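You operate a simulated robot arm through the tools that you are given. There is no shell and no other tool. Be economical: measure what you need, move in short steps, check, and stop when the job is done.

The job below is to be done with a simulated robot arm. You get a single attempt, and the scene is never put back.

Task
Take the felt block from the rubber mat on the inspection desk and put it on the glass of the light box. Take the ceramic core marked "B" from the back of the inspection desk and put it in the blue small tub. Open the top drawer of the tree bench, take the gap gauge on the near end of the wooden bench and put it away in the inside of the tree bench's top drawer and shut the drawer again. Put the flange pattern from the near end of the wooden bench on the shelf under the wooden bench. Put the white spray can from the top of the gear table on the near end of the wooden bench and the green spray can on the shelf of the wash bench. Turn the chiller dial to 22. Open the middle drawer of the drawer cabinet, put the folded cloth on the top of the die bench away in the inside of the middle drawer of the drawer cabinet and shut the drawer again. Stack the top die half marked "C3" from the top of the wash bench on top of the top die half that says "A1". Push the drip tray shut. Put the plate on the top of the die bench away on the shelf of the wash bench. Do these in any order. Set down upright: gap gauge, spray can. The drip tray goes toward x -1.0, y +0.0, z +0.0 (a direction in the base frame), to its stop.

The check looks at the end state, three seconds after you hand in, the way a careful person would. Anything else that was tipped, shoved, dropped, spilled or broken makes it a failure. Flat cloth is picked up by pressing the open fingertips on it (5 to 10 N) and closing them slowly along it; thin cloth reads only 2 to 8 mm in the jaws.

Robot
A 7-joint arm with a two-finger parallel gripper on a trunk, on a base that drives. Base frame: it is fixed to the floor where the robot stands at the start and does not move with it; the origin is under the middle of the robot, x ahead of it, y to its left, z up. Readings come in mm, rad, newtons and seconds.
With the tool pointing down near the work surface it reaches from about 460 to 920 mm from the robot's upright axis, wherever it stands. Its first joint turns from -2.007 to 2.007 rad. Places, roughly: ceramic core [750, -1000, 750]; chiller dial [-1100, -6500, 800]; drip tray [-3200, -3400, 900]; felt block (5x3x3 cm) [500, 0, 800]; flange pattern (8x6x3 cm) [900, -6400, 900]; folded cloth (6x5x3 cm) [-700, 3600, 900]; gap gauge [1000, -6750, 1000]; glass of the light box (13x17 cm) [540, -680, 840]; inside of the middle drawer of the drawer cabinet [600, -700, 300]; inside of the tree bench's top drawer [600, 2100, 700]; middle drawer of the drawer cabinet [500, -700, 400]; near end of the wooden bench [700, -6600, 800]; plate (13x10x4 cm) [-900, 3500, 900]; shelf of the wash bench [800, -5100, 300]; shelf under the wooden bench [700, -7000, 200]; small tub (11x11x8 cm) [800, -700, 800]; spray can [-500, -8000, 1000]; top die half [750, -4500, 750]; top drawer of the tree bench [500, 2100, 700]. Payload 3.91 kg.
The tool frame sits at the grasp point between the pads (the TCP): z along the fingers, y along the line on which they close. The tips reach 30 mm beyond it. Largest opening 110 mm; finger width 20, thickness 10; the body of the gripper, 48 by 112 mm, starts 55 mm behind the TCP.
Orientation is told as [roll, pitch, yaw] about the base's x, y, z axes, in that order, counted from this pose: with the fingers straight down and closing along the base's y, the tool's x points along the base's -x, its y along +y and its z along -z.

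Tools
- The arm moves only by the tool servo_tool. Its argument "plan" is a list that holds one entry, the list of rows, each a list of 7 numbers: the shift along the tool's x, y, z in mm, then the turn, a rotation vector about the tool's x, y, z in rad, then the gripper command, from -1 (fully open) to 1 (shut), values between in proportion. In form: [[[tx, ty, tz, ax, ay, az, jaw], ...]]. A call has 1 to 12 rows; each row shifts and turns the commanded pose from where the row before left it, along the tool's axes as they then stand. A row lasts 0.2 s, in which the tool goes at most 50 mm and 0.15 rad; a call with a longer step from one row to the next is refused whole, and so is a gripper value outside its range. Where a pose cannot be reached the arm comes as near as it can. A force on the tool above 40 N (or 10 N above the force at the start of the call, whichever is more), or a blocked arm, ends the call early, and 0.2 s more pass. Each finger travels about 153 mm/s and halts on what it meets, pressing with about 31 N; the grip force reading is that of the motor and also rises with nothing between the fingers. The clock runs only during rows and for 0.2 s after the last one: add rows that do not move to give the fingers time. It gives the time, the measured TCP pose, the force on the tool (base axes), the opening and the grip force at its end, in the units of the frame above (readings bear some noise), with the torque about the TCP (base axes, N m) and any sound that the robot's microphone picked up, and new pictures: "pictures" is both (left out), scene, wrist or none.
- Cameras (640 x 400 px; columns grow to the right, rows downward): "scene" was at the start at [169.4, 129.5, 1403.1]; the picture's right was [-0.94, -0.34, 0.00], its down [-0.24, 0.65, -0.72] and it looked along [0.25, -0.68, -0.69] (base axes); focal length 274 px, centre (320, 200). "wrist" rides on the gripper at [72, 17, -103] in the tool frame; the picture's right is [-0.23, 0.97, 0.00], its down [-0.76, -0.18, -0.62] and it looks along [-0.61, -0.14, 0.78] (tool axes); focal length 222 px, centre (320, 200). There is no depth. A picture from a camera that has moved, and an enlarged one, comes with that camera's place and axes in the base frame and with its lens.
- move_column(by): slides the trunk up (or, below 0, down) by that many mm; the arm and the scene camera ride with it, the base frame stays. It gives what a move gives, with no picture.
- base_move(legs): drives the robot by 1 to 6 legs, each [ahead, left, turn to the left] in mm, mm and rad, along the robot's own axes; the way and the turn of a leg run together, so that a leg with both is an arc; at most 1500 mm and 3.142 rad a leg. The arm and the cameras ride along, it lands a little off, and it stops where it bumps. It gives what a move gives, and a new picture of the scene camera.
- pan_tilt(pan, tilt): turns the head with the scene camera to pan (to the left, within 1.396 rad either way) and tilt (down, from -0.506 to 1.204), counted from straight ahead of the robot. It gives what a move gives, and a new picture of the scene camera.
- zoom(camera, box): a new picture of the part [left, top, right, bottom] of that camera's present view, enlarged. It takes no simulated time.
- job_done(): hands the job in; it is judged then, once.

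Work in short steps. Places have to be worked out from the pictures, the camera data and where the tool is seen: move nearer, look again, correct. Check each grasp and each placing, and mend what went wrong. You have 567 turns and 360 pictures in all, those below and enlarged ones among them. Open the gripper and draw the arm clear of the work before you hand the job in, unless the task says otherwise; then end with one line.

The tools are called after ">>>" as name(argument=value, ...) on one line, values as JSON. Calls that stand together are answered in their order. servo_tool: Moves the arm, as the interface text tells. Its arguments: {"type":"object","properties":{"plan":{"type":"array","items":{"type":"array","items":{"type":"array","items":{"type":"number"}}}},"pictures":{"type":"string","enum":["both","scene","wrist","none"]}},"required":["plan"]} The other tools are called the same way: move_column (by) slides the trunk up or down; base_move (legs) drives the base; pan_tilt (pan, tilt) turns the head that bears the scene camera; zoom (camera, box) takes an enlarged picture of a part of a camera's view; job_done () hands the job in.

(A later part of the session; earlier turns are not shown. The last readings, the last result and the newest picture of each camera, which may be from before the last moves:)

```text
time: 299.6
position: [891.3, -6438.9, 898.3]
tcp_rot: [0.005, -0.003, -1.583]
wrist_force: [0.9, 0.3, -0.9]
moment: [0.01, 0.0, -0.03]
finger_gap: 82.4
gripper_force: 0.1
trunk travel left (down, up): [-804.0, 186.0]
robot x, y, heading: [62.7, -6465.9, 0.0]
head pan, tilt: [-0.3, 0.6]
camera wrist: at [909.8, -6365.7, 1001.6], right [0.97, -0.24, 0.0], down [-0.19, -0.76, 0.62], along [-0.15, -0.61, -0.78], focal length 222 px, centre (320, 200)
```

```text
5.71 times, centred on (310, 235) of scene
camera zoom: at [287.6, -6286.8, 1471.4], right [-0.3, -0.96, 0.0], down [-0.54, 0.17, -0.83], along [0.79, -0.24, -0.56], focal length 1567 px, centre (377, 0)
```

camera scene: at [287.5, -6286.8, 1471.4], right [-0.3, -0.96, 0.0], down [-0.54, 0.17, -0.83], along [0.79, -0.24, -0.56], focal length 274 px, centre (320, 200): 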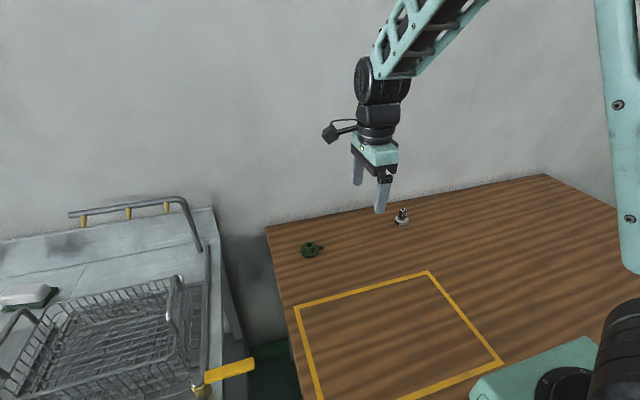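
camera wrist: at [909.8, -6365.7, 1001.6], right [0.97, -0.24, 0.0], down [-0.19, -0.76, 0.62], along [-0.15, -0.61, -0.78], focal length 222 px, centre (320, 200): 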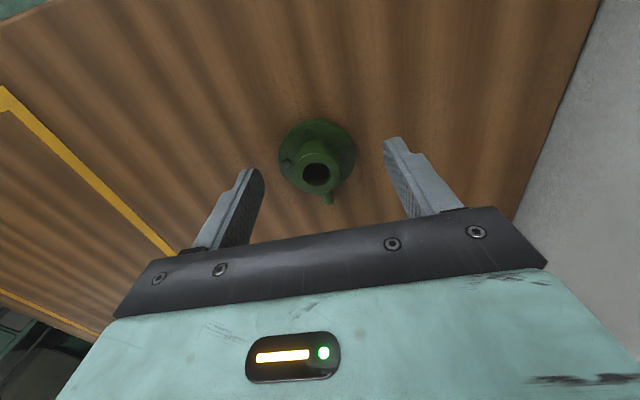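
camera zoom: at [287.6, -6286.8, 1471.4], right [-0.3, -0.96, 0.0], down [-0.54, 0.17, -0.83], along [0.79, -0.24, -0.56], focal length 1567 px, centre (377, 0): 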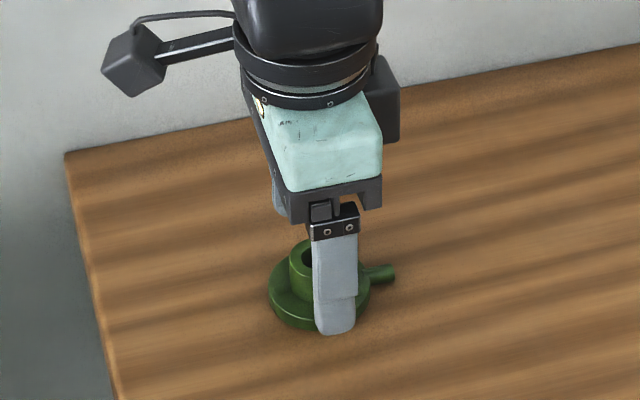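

Alignment agrees. Close on the hub and lift.

>>> servo_tool(plan=[[[0, 0, 0, 0, 0, 0, 0], [0, 0, 0, 0, 0, 0, 0.5], [0, 0, 0, 0, 0, 0, 1], [0, 0, 0, 0, 0, 0, 1], [0, 0, -15, 0, 0, 0, 1], [0, 0, -40, 0, 0, 0, 1], [0, 0, -40, 0, 0, 0, 1], [0, 0, -40, 0, 0, 0, 1], [0, 0, -40, 0, 0, 0, 1]]], pictures="wrist")

```text
time: 301.6
position: [891.1, -6438.9, 1074.3]
tcp_rot: [0.004, -0.002, -1.583]
wrist_force: [0.0, 0.1, -0.7]
moment: [0.0, 0.01, 0.03]
finger_gap: 29.9
gripper_force: 31.5
trunk travel left (down, up): [-804.0, 186.0]
robot x, y, heading: [64.3, -6467.3, 0.004]
head pan, tilt: [-0.3, 0.6]
camera wrist: at [910.1, -6366.3, 1176.8], right [0.97, -0.24, 0.0], down [-0.19, -0.76, 0.62], along [-0.15, -0.61, -0.78], focal length 222 px, centre (320, 200)
```

wrist: 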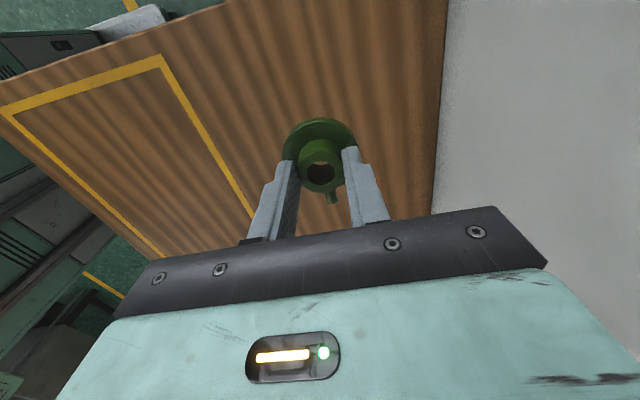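

Flange held (30 mm). Retract, back off and lower the trunk toward shelf height.

>>> servo_tool(plan=[[[0, -48, 0, 0, 0, 0, 1], [0, -48, 0, 0, 0, 0, 1], [0, -48, 0, 0, 0, 0, 1], [0, -48, 0, 0, 0, 0, 1], [0, 0, 0, 0, 0, 0, 1]]], pictures="none")

>>> base_move(legs=[[-560, 0, 0]])

>>> move_column(by=-400)

>>> move_column(by=-350)

>>> pan_tilt(pan=-0.2, tilt=0.35)

```text
time: 302.8
position: [699.7, -6434.2, 1072.7]
tcp_rot: [0.002, -0.002, -1.584]
wrist_force: [0.1, 0.0, -1.0]
moment: [0.0, 0.0, 0.02]
finger_gap: 29.7
gripper_force: 31.3
trunk travel left (down, up): [-804.0, 186.0]
robot x, y, heading: [63.4, -6467.1, 0.003]
head pan, tilt: [-0.3, 0.6]
```

```text
time: 306.0
position: [128.4, -6435.5, 1071.4]
tcp_rot: [0.003, -0.001, -1.587]
wrist_force: [-0.2, -0.5, -0.4]
moment: [0.0, 0.03, -0.02]
finger_gap: 29.9
gripper_force: 31.1
trunk travel left (down, up): [-804.0, 186.0]
robot x, y, heading: [-511.2, -6465.7, -0.008]
head pan, tilt: [-0.3, 0.6]
camera scene: at [-282.6, -6286.4, 1471.4], right [-0.3, -0.95, 0.0], down [-0.54, 0.17, -0.83], along [0.79, -0.25, -0.57], focal length 274 px, centre (320, 200)
```

scene: 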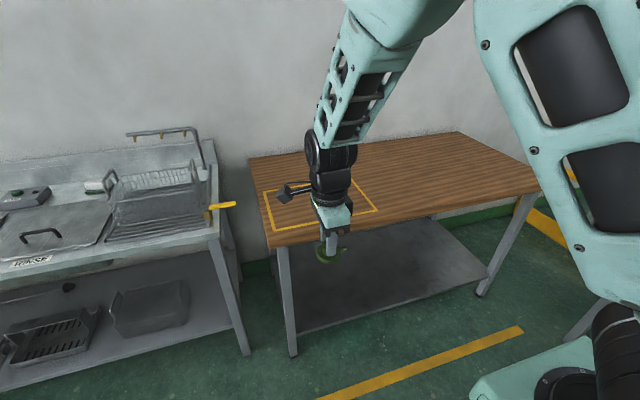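

```text
time: 309.8
position: [128.3, -6435.3, 671.5]
tcp_rot: [0.001, 0.0, -1.588]
wrist_force: [0.7, 0.7, -0.6]
moment: [-0.01, 0.03, -0.03]
finger_gap: 29.9
gripper_force: 31.0
trunk travel left (down, up): [-404.0, 586.0]
robot x, y, heading: [-509.2, -6464.7, -0.009]
head pan, tilt: [-0.3, 0.6]
```

```text
time: 313.3
position: [127.0, -6434.7, 321.4]
tcp_rot: [0.003, -0.003, -1.587]
wrist_force: [-1.0, -0.3, -1.1]
moment: [0.0, -0.03, 0.01]
finger_gap: 30.0
gripper_force: 31.0
trunk travel left (down, up): [-54.0, 936.0]
robot x, y, heading: [-507.3, -6467.7, -0.006]
head pan, tilt: [-0.3, 0.6]
```

```text
time: 314.0
position: [127.4, -6437.3, 321.7]
tcp_rot: [0.004, -0.001, -1.589]
wrist_force: [-0.1, 0.2, 0.0]
moment: [-0.03, -0.02, -0.05]
finger_gap: 29.8
gripper_force: 31.3
trunk travel left (down, up): [-54.0, 936.0]
robot x, y, heading: [-507.7, -6465.1, -0.005]
head pan, tilt: [-0.201, 0.351]
camera scene: at [-275.9, -6278.9, 744.1], right [-0.2, -0.98, 0.0], down [-0.34, 0.07, -0.94], along [0.92, -0.19, -0.34], focal length 274 px, centre (320, 200)
```

scene: 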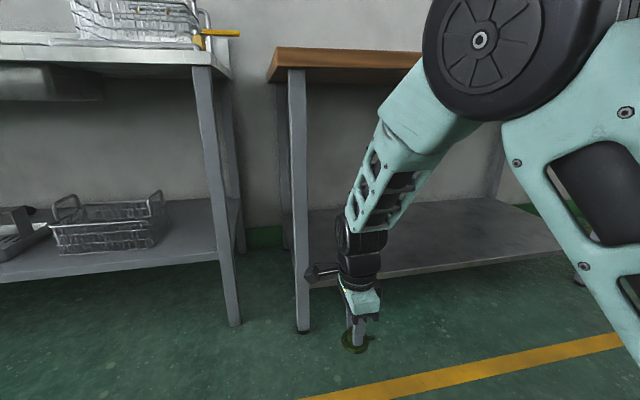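

The elbow would hit the bench top in this tool-down posture. I'll instead set the flange back on the bench front and regrip it with the tool pitched forward, which keeps the elbow low. Raise and drive back.

>>> move_column(by=400)

>>> move_column(by=350)

>>> base_move(legs=[[400, -40, 0]])

>>> servo_tool(plan=[[[0, 20, 40, 0, 0, 0, 1], [0, 0, 40, 0, 0, 0, 1], [0, 0, 40, 0, 0, 0, 1], [0, 0, 30, 0, 0, 0, 1], [0, 0, 15, 0, 0, 0, 1], [0, 0, 0, 0, 0, 0, 1]]], pictures="wrist")

```text
time: 317.9
position: [127.3, -6435.7, 722.8]
tcp_rot: [0.003, -0.002, -1.589]
wrist_force: [-0.5, 0.5, -0.3]
moment: [-0.02, -0.03, 0.0]
finger_gap: 30.1
gripper_force: 31.1
trunk travel left (down, up): [-454.0, 536.0]
robot x, y, heading: [-507.0, -6467.6, -0.004]
head pan, tilt: [-0.201, 0.351]
```

```text
time: 321.3
position: [128.8, -6435.9, 1072.7]
tcp_rot: [0.005, -0.001, -1.588]
wrist_force: [0.6, 0.1, -1.2]
moment: [0.02, 0.02, 0.02]
finger_gap: 30.1
gripper_force: 31.3
trunk travel left (down, up): [-804.0, 186.0]
robot x, y, heading: [-506.9, -6467.0, -0.002]
head pan, tilt: [-0.201, 0.351]
```

```text
time: 323.8
position: [538.2, -6480.5, 1073.2]
tcp_rot: [0.003, -0.002, -1.591]
wrist_force: [0.1, -0.3, 0.6]
moment: [-0.02, 0.03, 0.0]
finger_gap: 29.9
gripper_force: 30.8
trunk travel left (down, up): [-804.0, 186.0]
robot x, y, heading: [-102.6, -6510.8, -0.006]
head pan, tilt: [-0.201, 0.351]
camera scene: at [135.2, -6322.2, 1494.2], right [-0.21, -0.98, 0.0], down [-0.34, 0.07, -0.94], along [0.92, -0.2, -0.34], focal length 274 px, centre (320, 200)
```

scene: 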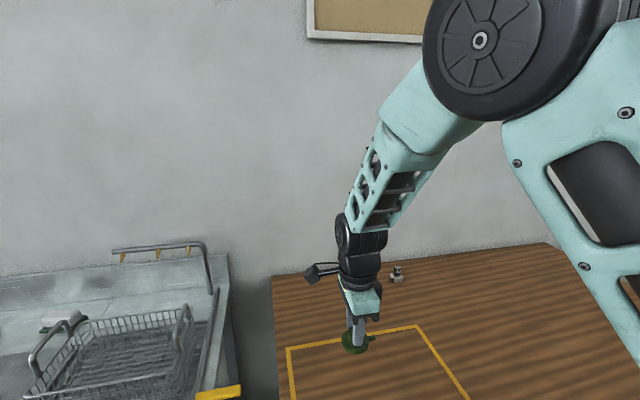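

```text
time: 325.2
position: [559.6, -6482.8, 906.1]
tcp_rot: [0.002, -0.002, -1.592]
wrist_force: [0.3, 0.4, 0.0]
moment: [0.03, 0.0, 0.03]
finger_gap: 30.0
gripper_force: 30.5
trunk travel left (down, up): [-804.0, 186.0]
robot x, y, heading: [-100.5, -6509.0, -0.011]
head pan, tilt: [-0.201, 0.351]
camera wrist: at [579.3, -6410.1, 1009.9], right [0.97, -0.25, 0.0], down [-0.2, -0.76, 0.62], along [-0.15, -0.6, -0.78], focal length 222 px, centre (320, 200)
```

wrist: 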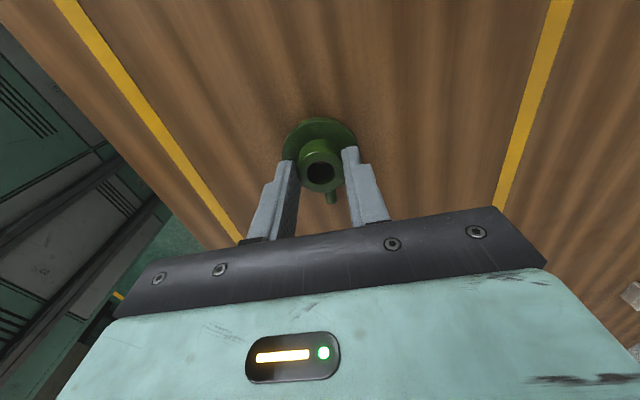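

>>> servo_tool(plan=[[[0, 0, 4, 0, 0, 0, 1], [0, 0, 3, 0, 0, 0, 1], [0, 0, 2, 0, 0, 0, 1], [0, 0, 0, 0, 0, 0, 1]]], pictures="none")

```text
time: 326.2
position: [559.9, -6482.0, 898.4]
tcp_rot: [0.003, -0.001, -1.592]
wrist_force: [-0.8, -0.7, 3.5]
moment: [0.03, 0.09, 0.02]
finger_gap: 29.9
gripper_force: 30.9
trunk travel left (down, up): [-804.0, 186.0]
robot x, y, heading: [-101.6, -6506.6, -0.009]
head pan, tilt: [-0.201, 0.351]
```

Flange touches the bench. Release, rise, and try turning the tool so the camera is on the far side (yaw -π).

>>> servo_tool(plan=[[[0, 0, 0, 0, 0, 0, 0.2], [0, 0, 0, 0, 0, 0, -0.5], [0, 0, -40, 0, 0, 0, -0.5], [0, 0, -45, 0, 0, 0, -0.5], [0, 0, -45, 0, 0, 0, -0.5], [0, 0, -45, 0, 0, 0.14, -0.5], [0, 0, 0, 0, 0, 0.14, -0.5], [0, 0, 0, 0, 0, 0.14, -0.5], [0, 0, 0, 0, 0, 0.14, -0.5], [0, 0, 0, 0, 0, 0.14, -0.5], [0, 0, 0, 0, 0, 0.14, -0.5], [0, 0, 0, 0, 0, 0.14, -0.5]]], pictures="none")

>>> servo_tool(plan=[[[0, 0, 0, 0, 0, 0.14, -0.5], [0, 0, 0, 0, 0, 0.14, -0.5], [0, 0, 0, 0, 0, 0.14, -0.5], [0, 0, 0, 0, 0, 0.14, -0.5], [0, 0, 0, 0, 0, 0, -0.5]]], pictures="both")

```text
time: 328.8
position: [558.6, -6480.5, 1074.2]
tcp_rot: [0.002, 0.003, -2.575]
wrist_force: [0.8, -0.4, 0.8]
moment: [0.03, -0.02, 0.05]
finger_gap: 82.6
gripper_force: 0.1
trunk travel left (down, up): [-804.0, 186.0]
robot x, y, heading: [-96.7, -6510.2, -0.009]
head pan, tilt: [-0.201, 0.351]
```

```text
time: 330.0
position: [558.2, -6480.9, 1073.5]
tcp_rot: [0.002, 0.001, -3.134]
wrist_force: [0.2, 0.3, -0.7]
moment: [0.02, 0.01, 0.01]
finger_gap: 82.6
gripper_force: 0.0
trunk travel left (down, up): [-804.0, 186.0]
robot x, y, heading: [-100.4, -6507.4, -0.007]
head pan, tilt: [-0.201, 0.351]
camera scene: at [135.3, -6322.2, 1494.2], right [-0.21, -0.98, 0.0], down [-0.34, 0.07, -0.94], along [0.92, -0.2, -0.34], focal length 274 px, centre (320, 200)
camera wrist: at [632.2, -6496.7, 1177.0], right [-0.22, -0.98, 0.0], down [-0.77, 0.17, 0.62], along [-0.61, 0.14, -0.78], focal length 222 px, centre (320, 200)
```

scene: 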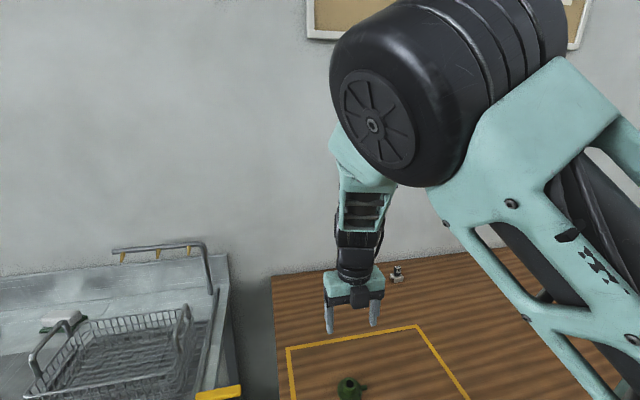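
wrist: 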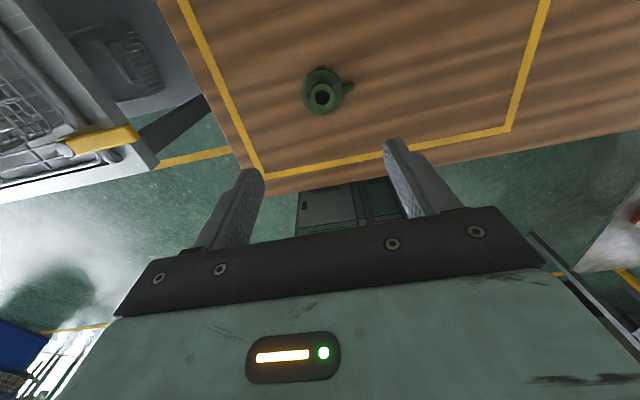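

The wrist accepts that yaw. Now pitch the tool forward 1.135 rad (pointing 25° below horizontal).

>>> servo_tool(plan=[[[0, 0, 0, 0, 0.1419, 0, -0.9], [0, 0, 0, 0, 0.1419, 0, -0.9], [0, 0, 0, 0, 0.1419, 0, -0.9], [0, 0, 0, 0, 0.1419, 0, -0.9], [0, 0, 0, 0, 0.1419, 0, -0.9], [0, 0, 0, 0, 0.1419, 0, -0.9], [0, 0, 0, 0, 0.1419, 0, -0.9], [0, 0, 0, 0, 0.1419, 0, -0.9], [0, 0, 0, 0, 0, 0, -0.9]]], pictures="both")

```text
time: 332.0
position: [557.0, -6480.5, 1072.5]
tcp_rot: [0.002, 1.138, -3.131]
wrist_force: [0.0, -0.2, 0.3]
moment: [-0.02, 0.03, 0.0]
finger_gap: 104.3
gripper_force: 0.0
trunk travel left (down, up): [-804.0, 186.0]
robot x, y, heading: [-100.2, -6508.2, -0.004]
head pan, tilt: [-0.201, 0.351]
camera scene: at [135.2, -6322.3, 1494.2], right [-0.21, -0.98, 0.0], down [-0.34, 0.07, -0.94], along [0.92, -0.2, -0.34], focal length 274 px, centre (320, 200)
camera wrist: at [496.5, -6498.1, 1182.4], right [-0.09, -0.97, -0.21], down [-0.89, 0.17, -0.43], along [0.45, 0.15, -0.88], focal length 222 px, centre (320, 200)
```

scene: 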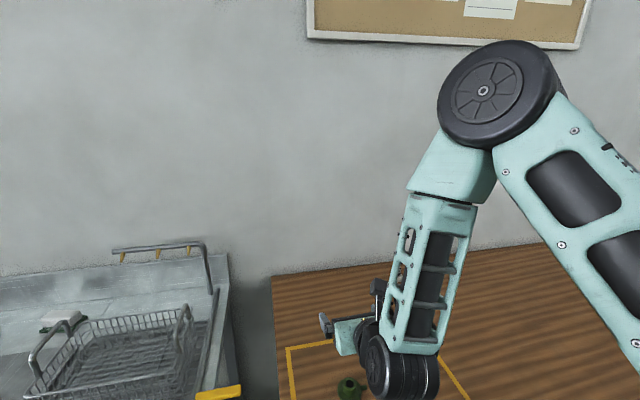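
wrist: 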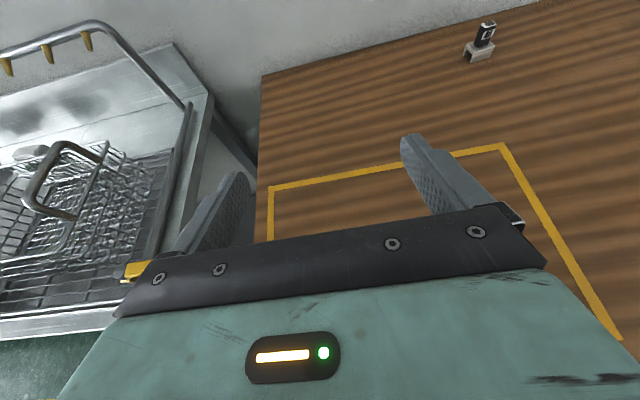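

Descend vertically in the pitched pose toward the flange, then check.

>>> servo_tool(plan=[[[-46.4, 0, 6.9, 0, 0, 0, -0.9], [-40.8, 0, 19, 0, 0, 0, -0.9], [-40.8, 0, 19, 0, 0, 0, -0.9], [0, 0, 0, 0, 0, 0, -0.9]]], pictures="wrist")

```text
time: 333.0
position: [546.1, -6481.2, 937.6]
tcp_rot: [0.001, 1.142, -3.13]
wrist_force: [-0.2, -0.3, 0.0]
moment: [0.03, 0.02, -0.02]
finger_gap: 104.6
gripper_force: 0.1
trunk travel left (down, up): [-804.0, 186.0]
robot x, y, heading: [-100.8, -6506.7, -0.014]
head pan, tilt: [-0.201, 0.351]
camera wrist: at [483.9, -6497.9, 1047.2], right [-0.09, -0.97, -0.21], down [-0.89, 0.17, -0.43], along [0.46, 0.15, -0.88], focal length 222 px, centre (320, 200)
```

wrist: 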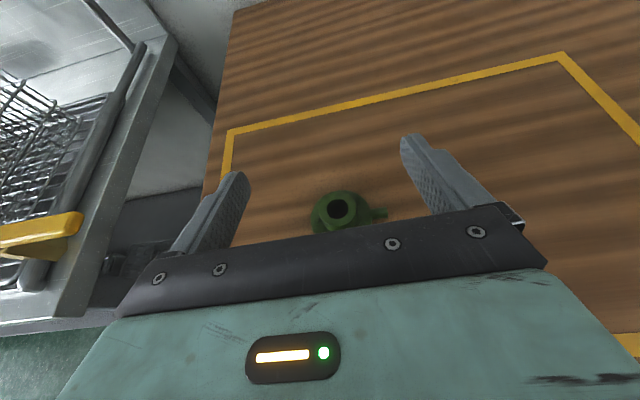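

>>> servo_tool(plan=[[[-22.7, 4, 10.5, 0, 0, 0, -0.9], [-18, 0, 8.4, 0, 0, 0, -0.9], [-8, 0, 3.7, 0, 0, 0, -0.9], [0, 0, 0, 0, 0, 0, -0.9]]], pictures="both")

```text
time: 334.0
position: [546.1, -6484.7, 884.6]
tcp_rot: [0.003, 1.142, -3.13]
wrist_force: [0.4, -0.3, -0.5]
moment: [-0.04, 0.01, -0.02]
finger_gap: 104.5
gripper_force: 0.1
trunk travel left (down, up): [-804.0, 186.0]
robot x, y, heading: [-102.5, -6510.1, -0.012]
head pan, tilt: [-0.201, 0.351]
camera scene: at [135.2, -6322.2, 1494.2], right [-0.21, -0.98, 0.0], down [-0.34, 0.07, -0.94], along [0.92, -0.2, -0.34], focal length 274 px, centre (320, 200)
camera wrist: at [483.9, -6501.1, 993.2], right [-0.09, -0.97, -0.21], down [-0.89, 0.17, -0.43], along [0.45, 0.14, -0.88], focal length 222 px, centre (320, 200)
```

scene: 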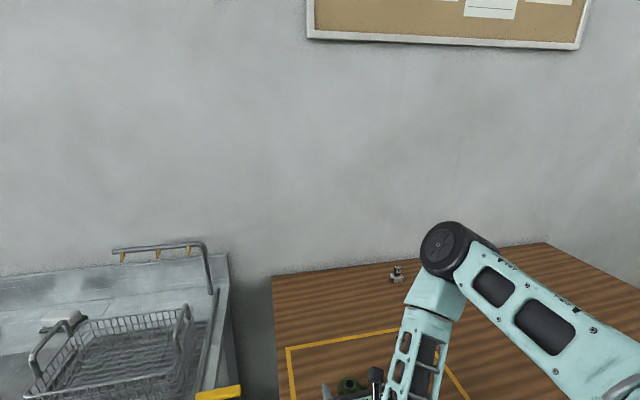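
wrist: 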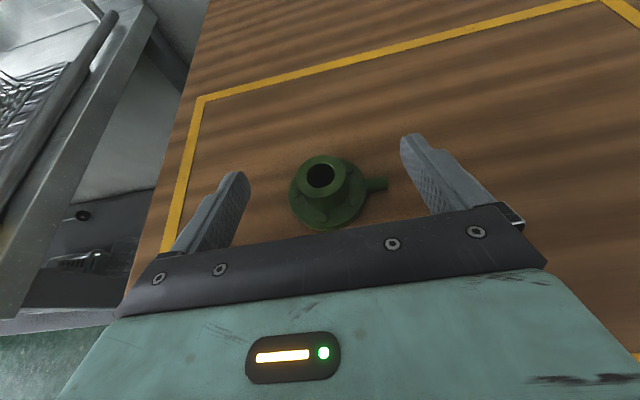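

The hub sits between the fingertips. Close.

>>> servo_tool(plan=[[[0, 0, 0, 0, 0, 0, -0.3], [0, 0, 0, 0, 0, 0, 0.2], [0, 0, 0, 0, 0, 0, 0.6], [0, 0, 0, 0, 0, 0, 1], [0, 0, 0, 0, 0, 0, 1]]], pictures="wrist")

```text
time: 335.2
position: [545.4, -6483.9, 885.3]
tcp_rot: [0.003, 1.138, -3.128]
wrist_force: [1.0, 0.5, 0.2]
moment: [0.0, -0.03, 0.03]
finger_gap: 30.1
gripper_force: 30.6
trunk travel left (down, up): [-804.0, 186.0]
robot x, y, heading: [-97.2, -6507.7, -0.006]
head pan, tilt: [-0.201, 0.351]
camera wrist: at [483.9, -6501.3, 993.2], right [-0.09, -0.97, -0.21], down [-0.89, 0.17, -0.43], along [0.45, 0.14, -0.88], focal length 222 px, centre (320, 200)
```

wrist: 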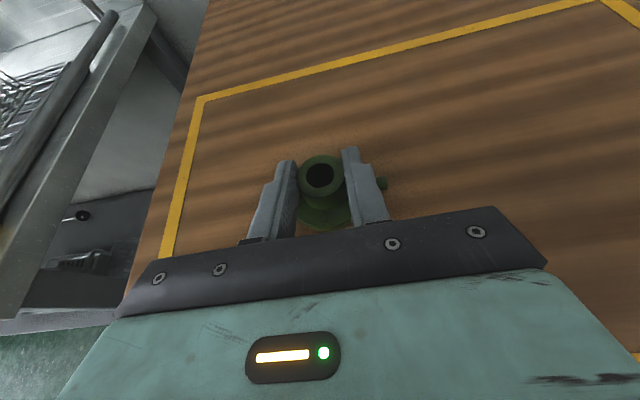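

Gripped. Lift, back away, and lower the trunk.

>>> servo_tool(plan=[[[36, 0, -17, 0, 0, 0, 1], [36, 0, -17, 0, 0, 0, 1], [36, 0, -17, 0, 0, 0, 1], [36, 0, -17, 0, 0, 0, 1], [0, 0, 0, 0, 0, 0, 1]]], pictures="wrist")

>>> base_move(legs=[[-500, 0, 0.008]])

>>> move_column(by=-400)

>>> move_column(by=-370)

>>> pan_tilt(pan=-0.2, tilt=0.35)

```text
time: 336.4
position: [543.1, -6485.0, 1044.4]
tcp_rot: [0.003, 1.139, -3.128]
wrist_force: [0.4, 0.0, -0.6]
moment: [-0.01, 0.01, 0.01]
finger_gap: 29.8
gripper_force: 30.8
trunk travel left (down, up): [-804.0, 186.0]
robot x, y, heading: [-96.5, -6508.8, -0.009]
head pan, tilt: [-0.201, 0.351]
camera wrist: at [481.3, -6501.9, 1153.2], right [-0.09, -0.98, -0.2], down [-0.89, 0.17, -0.43], along [0.45, 0.14, -0.88], focal length 222 px, centre (320, 200)
```

wrist: 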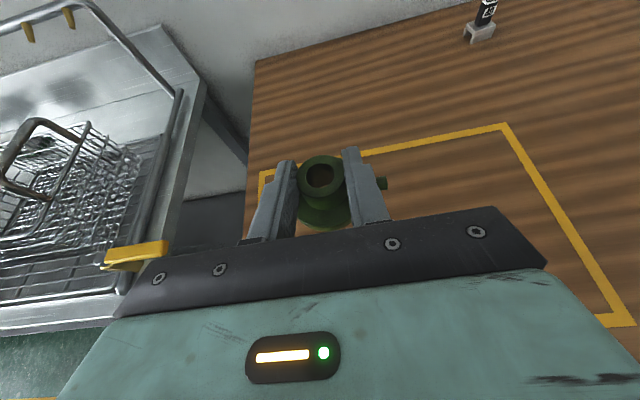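

```text
time: 339.4
position: [38.7, -6477.3, 1043.4]
tcp_rot: [0.002, 1.138, -3.12]
wrist_force: [-0.4, -0.2, -0.3]
moment: [-0.03, 0.01, -0.01]
finger_gap: 30.2
gripper_force: 30.9
trunk travel left (down, up): [-804.0, 186.0]
robot x, y, heading: [-601.3, -6503.8, 0.002]
head pan, tilt: [-0.201, 0.351]
camera scene: at [-370.0, -6318.0, 1494.2], right [-0.2, -0.98, 0.0], down [-0.34, 0.07, -0.94], along [0.92, -0.19, -0.34], focal length 274 px, centre (320, 200)
```

scene: 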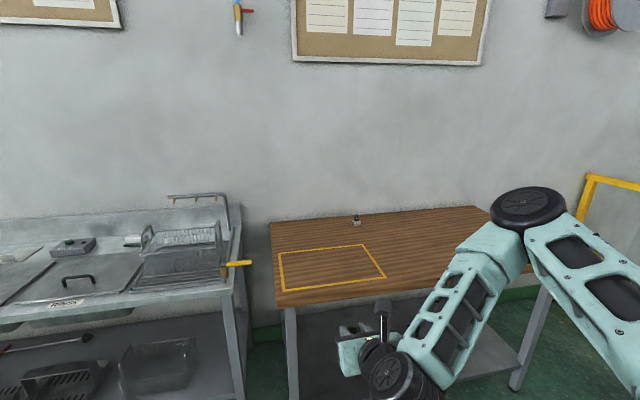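

```text
time: 343.2
position: [40.3, -6476.5, 642.8]
tcp_rot: [0.003, 1.138, -3.12]
wrist_force: [0.5, -0.2, -0.3]
moment: [0.02, 0.01, 0.01]
finger_gap: 30.2
gripper_force: 32.0
trunk travel left (down, up): [-404.0, 586.0]
robot x, y, heading: [-600.8, -6506.8, 0.005]
head pan, tilt: [-0.201, 0.351]
```

```text
time: 346.8
position: [39.2, -6476.6, 273.5]
tcp_rot: [0.003, 1.139, -3.121]
wrist_force: [-1.0, 0.5, -0.7]
moment: [-0.02, -0.04, 0.0]
finger_gap: 30.2
gripper_force: 30.7
trunk travel left (down, up): [-34.0, 956.0]
robot x, y, heading: [-604.2, -6507.4, -0.001]
head pan, tilt: [-0.201, 0.351]
```

```text
time: 347.4
position: [40.6, -6476.9, 273.5]
tcp_rot: [0.004, 1.138, -3.12]
wrist_force: [0.6, -0.1, 0.1]
moment: [-0.02, -0.01, -0.04]
finger_gap: 30.1
gripper_force: 30.8
trunk travel left (down, up): [-34.0, 956.0]
robot x, y, heading: [-601.9, -6505.3, 0.005]
head pan, tilt: [-0.201, 0.351]
camera scene: at [-370.1, -6318.0, 724.2], right [-0.2, -0.98, 0.0], down [-0.34, 0.07, -0.94], along [0.92, -0.19, -0.34], focal length 274 px, centre (320, 200)
```

scene: 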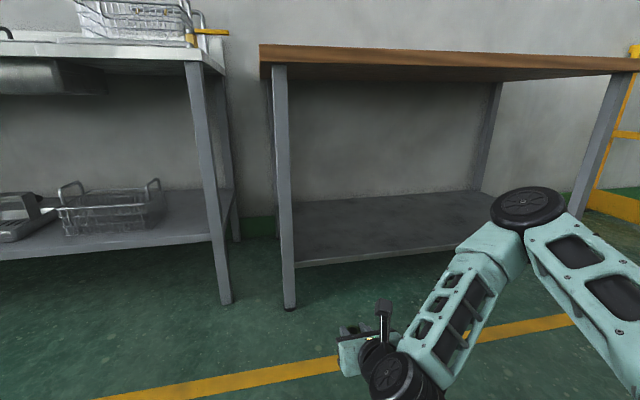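

The elbow is now low, well beneath the bench top; the shelf is at z ≈ 180. Drive up to its front edge.

>>> base_move(legs=[[350, -80, 0]])

>>> servo_tool(plan=[[[0, 0, 0, 0, 0, 0, 1]]], pictures="wrist")

```text
time: 349.7
position: [390.7, -6554.1, 274.3]
tcp_rot: [0.004, 1.138, -3.117]
wrist_force: [-0.7, -0.2, 0.0]
moment: [-0.01, 0.04, -0.04]
finger_gap: 30.3
gripper_force: 31.0
trunk travel left (down, up): [-34.0, 956.0]
robot x, y, heading: [-252.8, -6582.4, -0.0]
head pan, tilt: [-0.201, 0.351]
camera scene: at [-18.4, -6396.3, 724.2], right [-0.2, -0.98, 0.0], down [-0.34, 0.07, -0.94], along [0.92, -0.18, -0.34], focal length 274 px, centre (320, 200)
```

scene: 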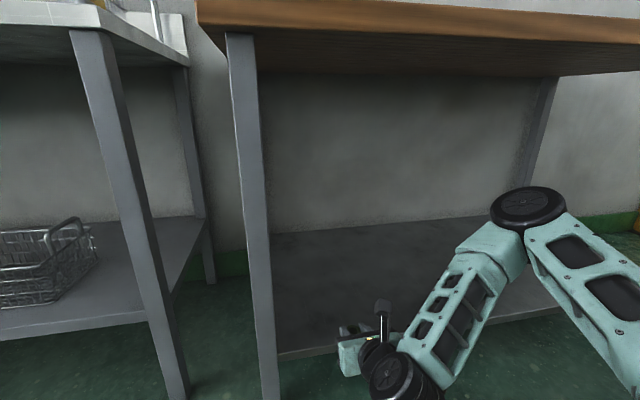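

```text
time: 350.1
position: [392.4, -6553.4, 274.0]
tcp_rot: [0.002, 1.137, -3.117]
wrist_force: [-0.3, -0.4, -0.4]
moment: [-0.01, -0.06, 0.0]
finger_gap: 30.0
gripper_force: 30.7
trunk travel left (down, up): [-34.0, 956.0]
robot x, y, heading: [-252.0, -6588.0, 0.001]
head pan, tilt: [-0.201, 0.351]
camera wrist: at [329.8, -6571.6, 382.8], right [-0.07, -0.98, -0.2], down [-0.89, 0.16, -0.43], along [0.45, 0.15, -0.88], focal length 222 px, centre (320, 200)
```

wrist: 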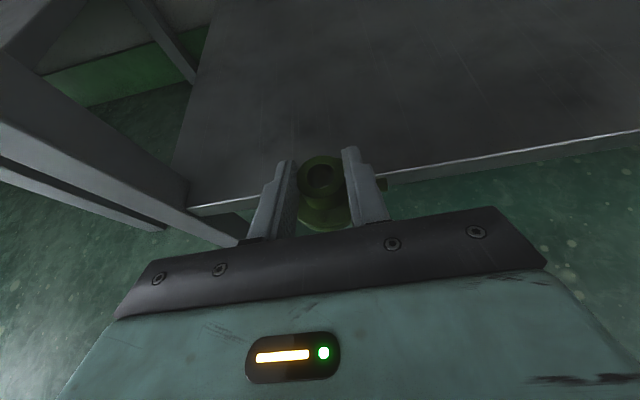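

Shelf front is at x ≈ 450, z ≈ 183. Extend 160 mm inward at this height.

>>> servo_tool(plan=[[[16.7, 0, 36.3, 0, 0, 0, 1], [16.7, 0, 36.3, 0, 0, 0, 1], [16.7, 0, 36.3, 0, 0, 0, 1], [16.7, 0, 36.3, 0, 0, 0, 1], [8.3, 0, 18, 0, 0, 0, 1], [0, 0, 0, 0, 0, 0, 1]]], pictures="both")

```text
time: 351.5
position: [570.3, -6550.8, 272.6]
tcp_rot: [0.003, 1.138, -3.116]
wrist_force: [0.9, -0.1, -0.5]
moment: [-0.01, 0.0, -0.03]
finger_gap: 30.0
gripper_force: 30.9
trunk travel left (down, up): [-34.0, 956.0]
robot x, y, heading: [-247.0, -6587.9, 0.001]
head pan, tilt: [-0.201, 0.351]
camera scene: at [-18.4, -6396.3, 724.2], right [-0.2, -0.98, 0.0], down [-0.34, 0.07, -0.94], along [0.92, -0.18, -0.34], focal length 274 px, centre (320, 200)
camera wrist: at [509.0, -6568.2, 382.0], right [-0.07, -0.98, -0.21], down [-0.89, 0.16, -0.43], along [0.45, 0.15, -0.88], focal length 222 px, centre (320, 200)
```

scene: 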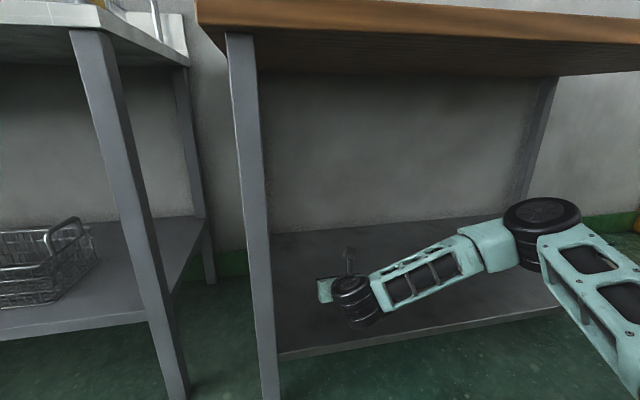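
wrist: 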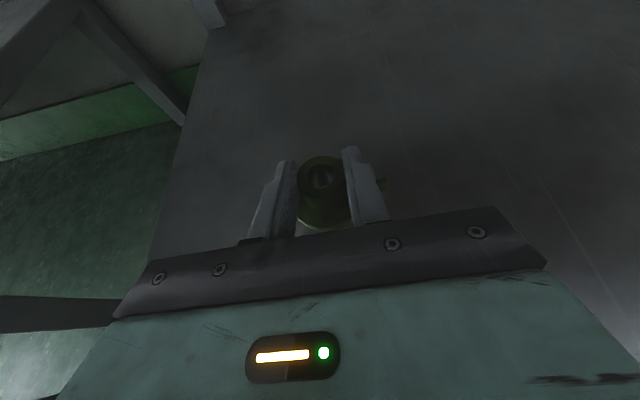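

Lower toward the shelf.

>>> servo_tool(plan=[[[-18, 0, 8.4, 0, 0, 0, 1], [-13.6, 0, 6.3, 0, 0, 0, 1], [-5.4, 0, 2.5, 0, 0, 0, 1], [-3.6, 0, 1.7, 0, 0, 0, 1], [-2.7, 0, 1.3, 0, 0, 0, 1], [-1.8, 0, 0.8, 0, 0, 0, 1], [0, 0, 0, 0, 0, 0, 1]]], pictures="none")

```text
time: 352.9
position: [574.1, -6549.4, 230.4]
tcp_rot: [-0.001, 1.154, -3.117]
wrist_force: [-1.9, -1.0, 12.6]
moment: [-0.15, 0.02, -0.03]
finger_gap: 29.9
gripper_force: 30.8
trunk travel left (down, up): [-34.0, 956.0]
robot x, y, heading: [-246.7, -6584.8, 0.005]
head pan, tilt: [-0.201, 0.351]
stopped in row 7: the force on the tool passed its limit (the readings are from after the stop); the commanded pose is now the measured one
```

Contact at TCP z ≈ 230. Look before releasing.

>>> zoom(camera="scene", box=[260, 220, 420, 360])

```text
2.86 times, centred on (340, 290) of scene
camera zoom: at [-18.8, -6396.3, 723.9], right [-0.2, -0.98, 0.0], down [-0.34, 0.07, -0.94], along [0.92, -0.18, -0.34], focal length 783 px, centre (263, -57)
```

zoom: 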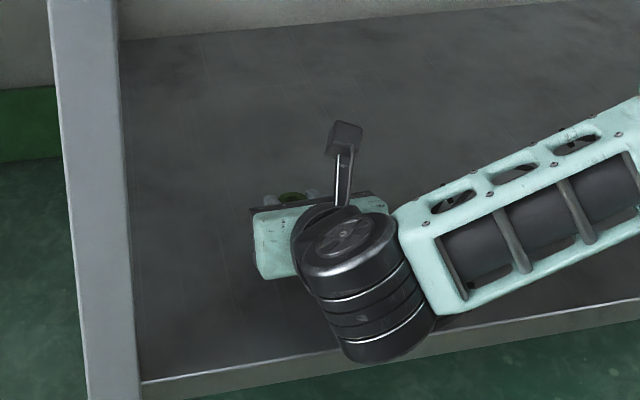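

The tool-force stop indicates the flange rests on the shelf. Release, lift a bit, and look.

>>> servo_tool(plan=[[[0, 0, 0, 0, 0, 0, 0.7], [0, 0, 0, 0, 0, 0, 0.2], [0, 0, 0, 0, 0, 0, -0.2], [0, 0, 0, 0, 0, 0, -0.2], [18, 0, -8, 0, 0, 0, -0.2], [27, 0, -12.6, 0, 0, 0, -0.2], [0, 0, -30, 0, 0, 0, -0.2], [0, 0, 0, 0, 0, 0, -0.2]]], pictures="wrist")

```text
time: 354.7
position: [545.6, -6550.8, 288.8]
tcp_rot: [0.002, 1.15, -3.116]
wrist_force: [0.5, 0.6, -0.6]
moment: [-0.03, -0.01, 0.02]
finger_gap: 66.1
gripper_force: 0.1
trunk travel left (down, up): [-34.0, 956.0]
robot x, y, heading: [-251.5, -6583.7, -0.002]
head pan, tilt: [-0.201, 0.351]
camera wrist: at [483.2, -6568.9, 397.9], right [-0.07, -0.98, -0.21], down [-0.88, 0.16, -0.44], along [0.46, 0.15, -0.87], focal length 222 px, centre (320, 200)
```

wrist: 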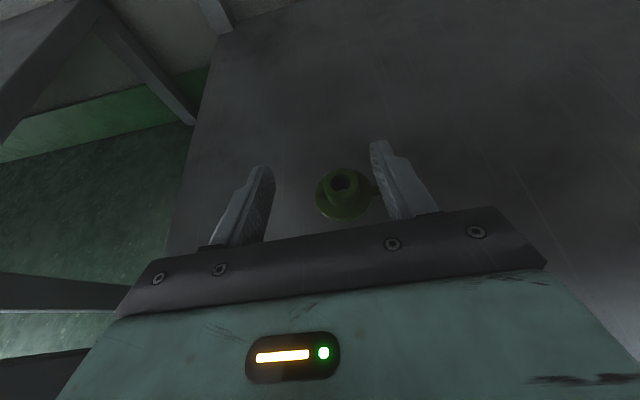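

The flange sits flat on the shelf. Withdraw, back off, raise, and turn toward the gear table.

>>> servo_tool(plan=[[[-16.7, 0, -36.3, 0, 0, 0, -0.2], [-16.7, 0, -36.3, 0, 0, 0, -0.2], [-16.7, 0, -36.3, 0, 0, 0, -0.2], [-16.7, 0, -36.3, 0, 0, 0, -0.2], [0, 0, 0, 0, 0, 0, -0.2]]], pictures="none")

>>> base_move(legs=[[-200, 0, 0]])

>>> move_column(by=400)

>>> move_column(by=370)

>>> pan_tilt(pan=-1.39, tilt=0.4)

```text
time: 355.9
position: [386.3, -6553.1, 289.4]
tcp_rot: [0.002, 1.148, -3.118]
wrist_force: [-0.4, 0.2, 0.4]
moment: [-0.02, -0.02, -0.05]
finger_gap: 66.1
gripper_force: 0.1
trunk travel left (down, up): [-34.0, 956.0]
robot x, y, heading: [-252.0, -6584.4, 0.004]
head pan, tilt: [-0.201, 0.351]
```

```text
time: 357.5
position: [188.0, -6552.8, 289.0]
tcp_rot: [0.0, 1.15, -3.115]
wrist_force: [-0.2, -1.3, 1.3]
moment: [0.0, 0.01, -0.01]
finger_gap: 65.9
gripper_force: 0.2
trunk travel left (down, up): [-34.0, 956.0]
robot x, y, heading: [-448.8, -6584.9, 0.005]
head pan, tilt: [-0.201, 0.351]
camera scene: at [-217.6, -6396.8, 724.2], right [-0.19, -0.98, 0.0], down [-0.34, 0.07, -0.94], along [0.92, -0.18, -0.34], focal length 274 px, centre (320, 200)
```

scene: 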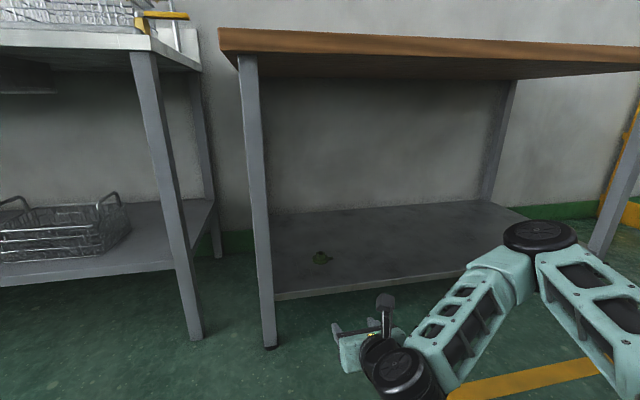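

```text
time: 361.4
position: [188.0, -6552.5, 690.0]
tcp_rot: [0.0, 1.149, -3.116]
wrist_force: [-0.4, 0.2, 0.8]
moment: [0.0, 0.0, 0.0]
finger_gap: 66.3
gripper_force: 0.0
trunk travel left (down, up): [-434.0, 556.0]
robot x, y, heading: [-448.3, -6584.9, 0.009]
head pan, tilt: [-0.201, 0.351]
```

```text
time: 364.9
position: [188.6, -6553.2, 1059.3]
tcp_rot: [-0.002, 1.149, -3.116]
wrist_force: [0.7, 0.5, 0.6]
moment: [-0.05, -0.02, 0.01]
finger_gap: 65.8
gripper_force: 0.2
trunk travel left (down, up): [-804.0, 186.0]
robot x, y, heading: [-449.4, -6584.4, 0.006]
head pan, tilt: [-0.201, 0.351]
```

```text
time: 366.3
position: [187.9, -6552.7, 1059.2]
tcp_rot: [0.0, 1.148, -3.117]
wrist_force: [0.7, 0.4, 0.1]
moment: [-0.01, 0.01, -0.02]
finger_gap: 66.2
gripper_force: 0.0
trunk travel left (down, up): [-804.0, 186.0]
robot x, y, heading: [-447.6, -6586.8, -0.0]
head pan, tilt: [-1.389, 0.4]
camera scene: at [-291.6, -6469.8, 1489.6], right [-0.98, -0.19, 0.0], down [-0.07, 0.38, -0.92], along [0.17, -0.91, -0.39], focal length 274 px, centre (320, 200)
```

scene: 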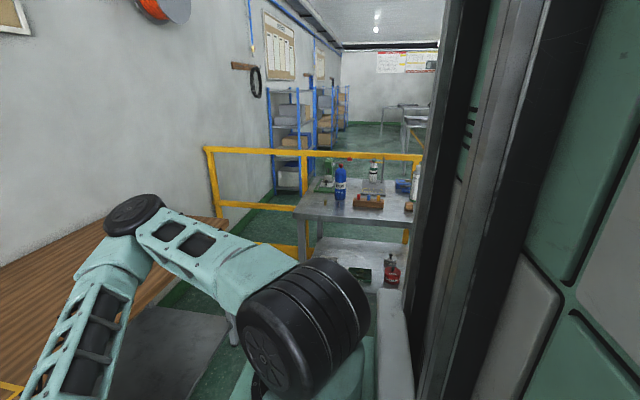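

Gear table's front edge is at y ≈ -7770. Turn right 90° to face it.

>>> base_move(legs=[[0, 0, -1.571]])

>>> pan_tilt(pan=0.0, tilt=0.45)

```text
time: 370.5
position: [-398.3, -7222.4, 1059.2]
tcp_rot: [0.0, 1.149, 1.627]
wrist_force: [0.5, -0.7, -0.1]
moment: [-0.01, -0.01, 0.02]
finger_gap: 66.1
gripper_force: 0.1
trunk travel left (down, up): [-804.0, 186.0]
robot x, y, heading: [-445.8, -6583.0, -1.538]
head pan, tilt: [-1.389, 0.4]
camera scene: at [-330.8, -6739.4, 1489.6], right [-0.21, 0.98, 0.0], down [0.38, 0.08, -0.92], along [-0.9, -0.2, -0.39], focal length 274 px, centre (320, 200)
```

scene: 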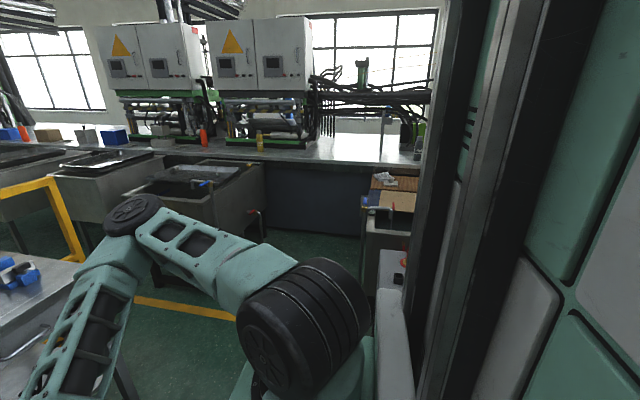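

```text
time: 372.0
position: [-397.4, -7221.9, 1060.2]
tcp_rot: [0.0, 1.149, 1.624]
wrist_force: [0.1, -0.6, 0.0]
moment: [-0.01, -0.03, -0.01]
finger_gap: 66.1
gripper_force: 0.0
trunk travel left (down, up): [-804.0, 186.0]
robot x, y, heading: [-449.0, -6583.9, -1.536]
head pan, tilt: [0.0, 0.45]
camera scene: at [-237.3, -6811.5, 1485.0], right [-1.0, -0.03, 0.0], down [-0.01, 0.43, -0.9], along [0.03, -0.9, -0.44], focal length 274 px, centre (320, 200)
```

scene: 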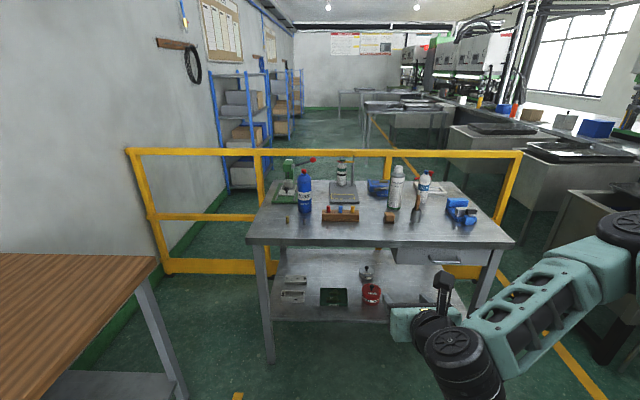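

>>> zoom(camera="scene", box=[250, 140, 500, 260])

```text
2.56 times, centred on (375, 200) of scene
camera zoom: at [-237.3, -6811.5, 1485.0], right [-1.0, -0.03, 0.0], down [-0.01, 0.43, -0.9], along [0.03, -0.9, -0.44], focal length 702 px, centre (179, 200)
```

zoom: 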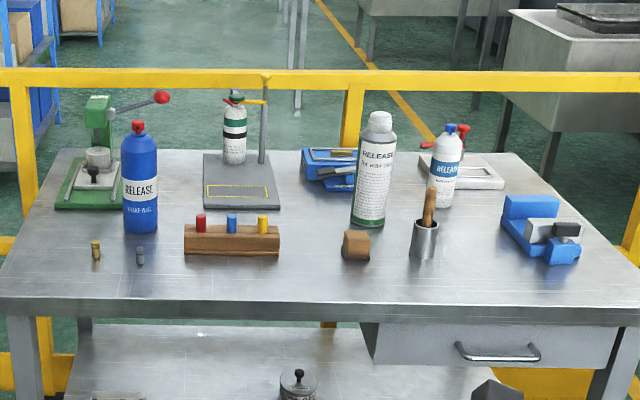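

>>> zoom(camera="scene", box=[320, 150, 370, 220])

>>> zoom(camera="scene", box=[375, 155, 455, 230])

```text
5.71 times, centred on (345, 185) of scene
camera zoom: at [-237.3, -6811.5, 1485.0], right [-1.0, -0.03, 0.0], down [-0.01, 0.43, -0.9], along [0.03, -0.9, -0.44], focal length 1567 px, centre (177, 286)
```

zoom: 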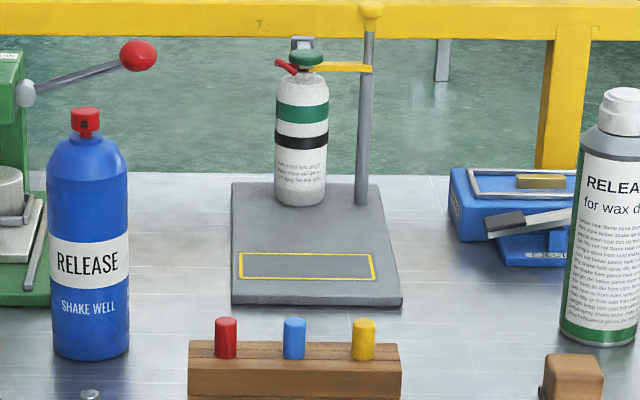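

```text
5.33 times, centred on (415, 192) of scene
camera zoom: at [-237.3, -6811.5, 1485.0], right [-1.0, -0.03, 0.0], down [-0.01, 0.43, -0.9], along [0.03, -0.9, -0.44], focal length 1462 px, centre (-187, 240)
```

zoom: 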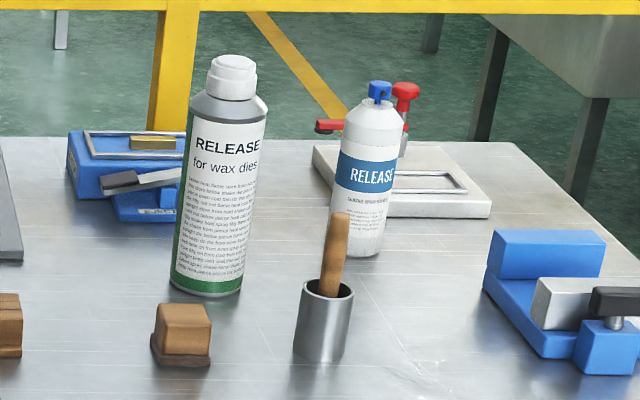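

I identify the green can ("RELEASE for wax dies", green wrap) at about (-560, -8015) and the white can (white body, blue label) at about (-723, -8104). Drive closer.

>>> base_move(legs=[[0, 0, -0.034], [650, -220, 0]])

>>> pan_tilt(pan=-0.2, tilt=0.6)

```text
time: 376.2
position: [-624.6, -7875.0, 1059.9]
tcp_rot: [0.0, 1.149, 1.601]
wrist_force: [-0.5, -0.6, -0.2]
moment: [-0.01, 0.0, -0.03]
finger_gap: 66.0
gripper_force: 0.0
trunk travel left (down, up): [-804.0, 186.0]
robot x, y, heading: [-658.9, -7235.7, -1.564]
head pan, tilt: [0.0, 0.45]
camera scene: at [-454.6, -7469.5, 1485.0], right [-1.0, -0.01, 0.0], down [0.0, 0.44, -0.9], along [0.01, -0.9, -0.44], focal length 274 px, centre (320, 200)
```

scene: 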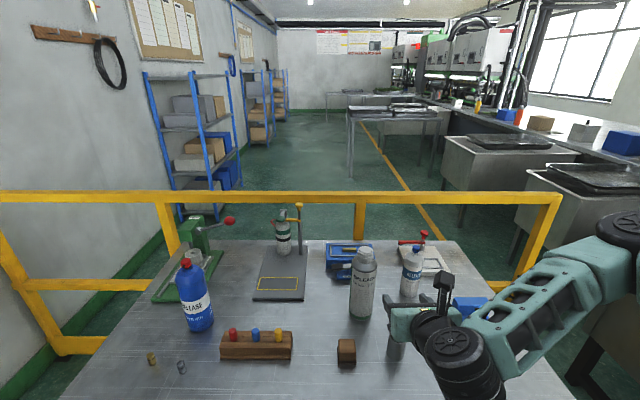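

```text
time: 376.9
position: [-625.0, -7875.6, 1059.2]
tcp_rot: [0.001, 1.149, 1.601]
wrist_force: [0.2, 1.0, -0.1]
moment: [0.02, 0.0, -0.02]
finger_gap: 65.9
gripper_force: 0.0
trunk travel left (down, up): [-804.0, 186.0]
robot x, y, heading: [-658.3, -7235.2, -1.556]
head pan, tilt: [-0.201, 0.6]
camera scene: at [-472.3, -7464.4, 1471.5], right [-0.98, 0.19, 0.0], down [0.11, 0.55, -0.83], along [-0.16, -0.81, -0.56], focal length 274 px, centre (320, 200)
```

scene: 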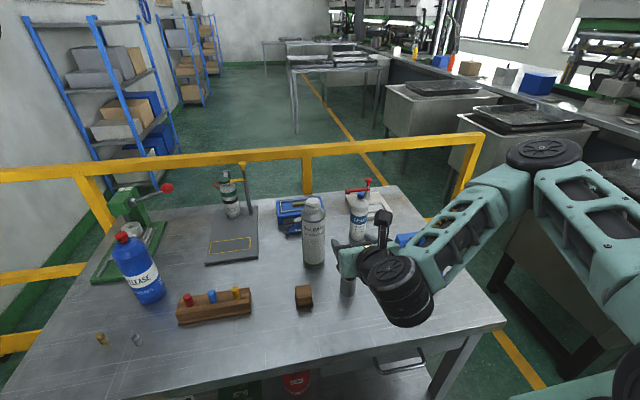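

Move the tool right to the white can's lane, then lower to z ≈ 960 and look.

>>> servo_tool(plan=[[[0, 35, 0, 0, 0, 0, -0.7], [0, 35, 0, 0, 0, 0, -0.7], [0, 33, 0, 0, 0, 0, -0.7], [-36, 0, 16, 0, 0, 0, -0.7], [-36, 0, 16, 0, 0, 0, -0.7], [-18, 0, 8, 0, 0, 0, -0.7], [0, 0, 0, 0, 0, 0, -0.7]]], pictures="both")

```text
time: 378.5
position: [-718.3, -7907.2, 950.1]
tcp_rot: [0.002, 1.149, 1.601]
wrist_force: [0.8, 0.7, 0.7]
moment: [-0.01, -0.04, -0.02]
finger_gap: 93.3
gripper_force: 0.0
out of reach, approached as far as the arm can: row 1, 2, 3
trunk travel left (down, up): [-804.0, 186.0]
robot x, y, heading: [-664.8, -7241.1, -1.56]
head pan, tilt: [-0.201, 0.6]
camera scene: at [-472.3, -7464.3, 1471.4], right [-0.98, 0.19, 0.0], down [0.11, 0.55, -0.83], along [-0.16, -0.81, -0.56], focal length 274 px, centre (320, 200)
camera wrist: at [-735.7, -7842.1, 1058.9], right [-0.98, 0.06, -0.21], down [0.15, 0.89, -0.44], along [0.15, -0.46, -0.87], focal length 222 px, centre (320, 200)
```

scene: 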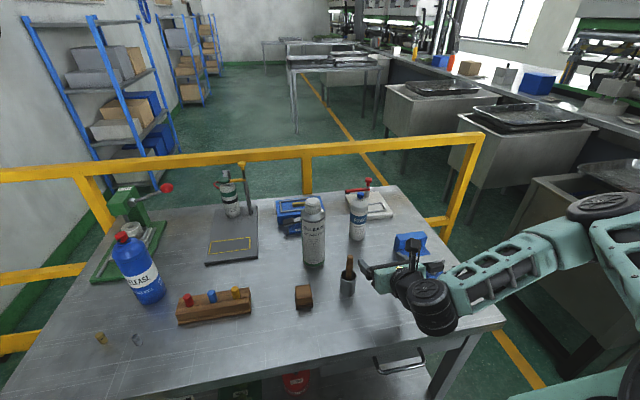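
wrist: 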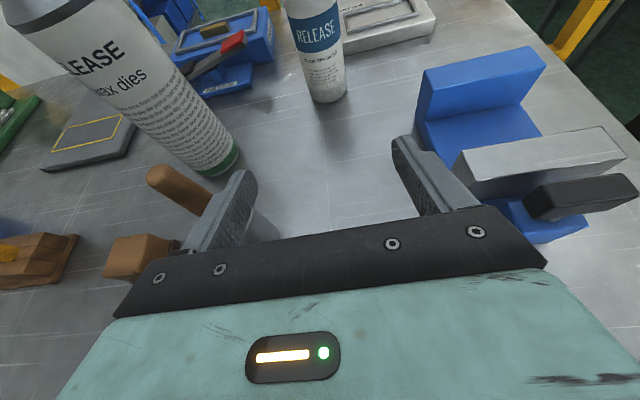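

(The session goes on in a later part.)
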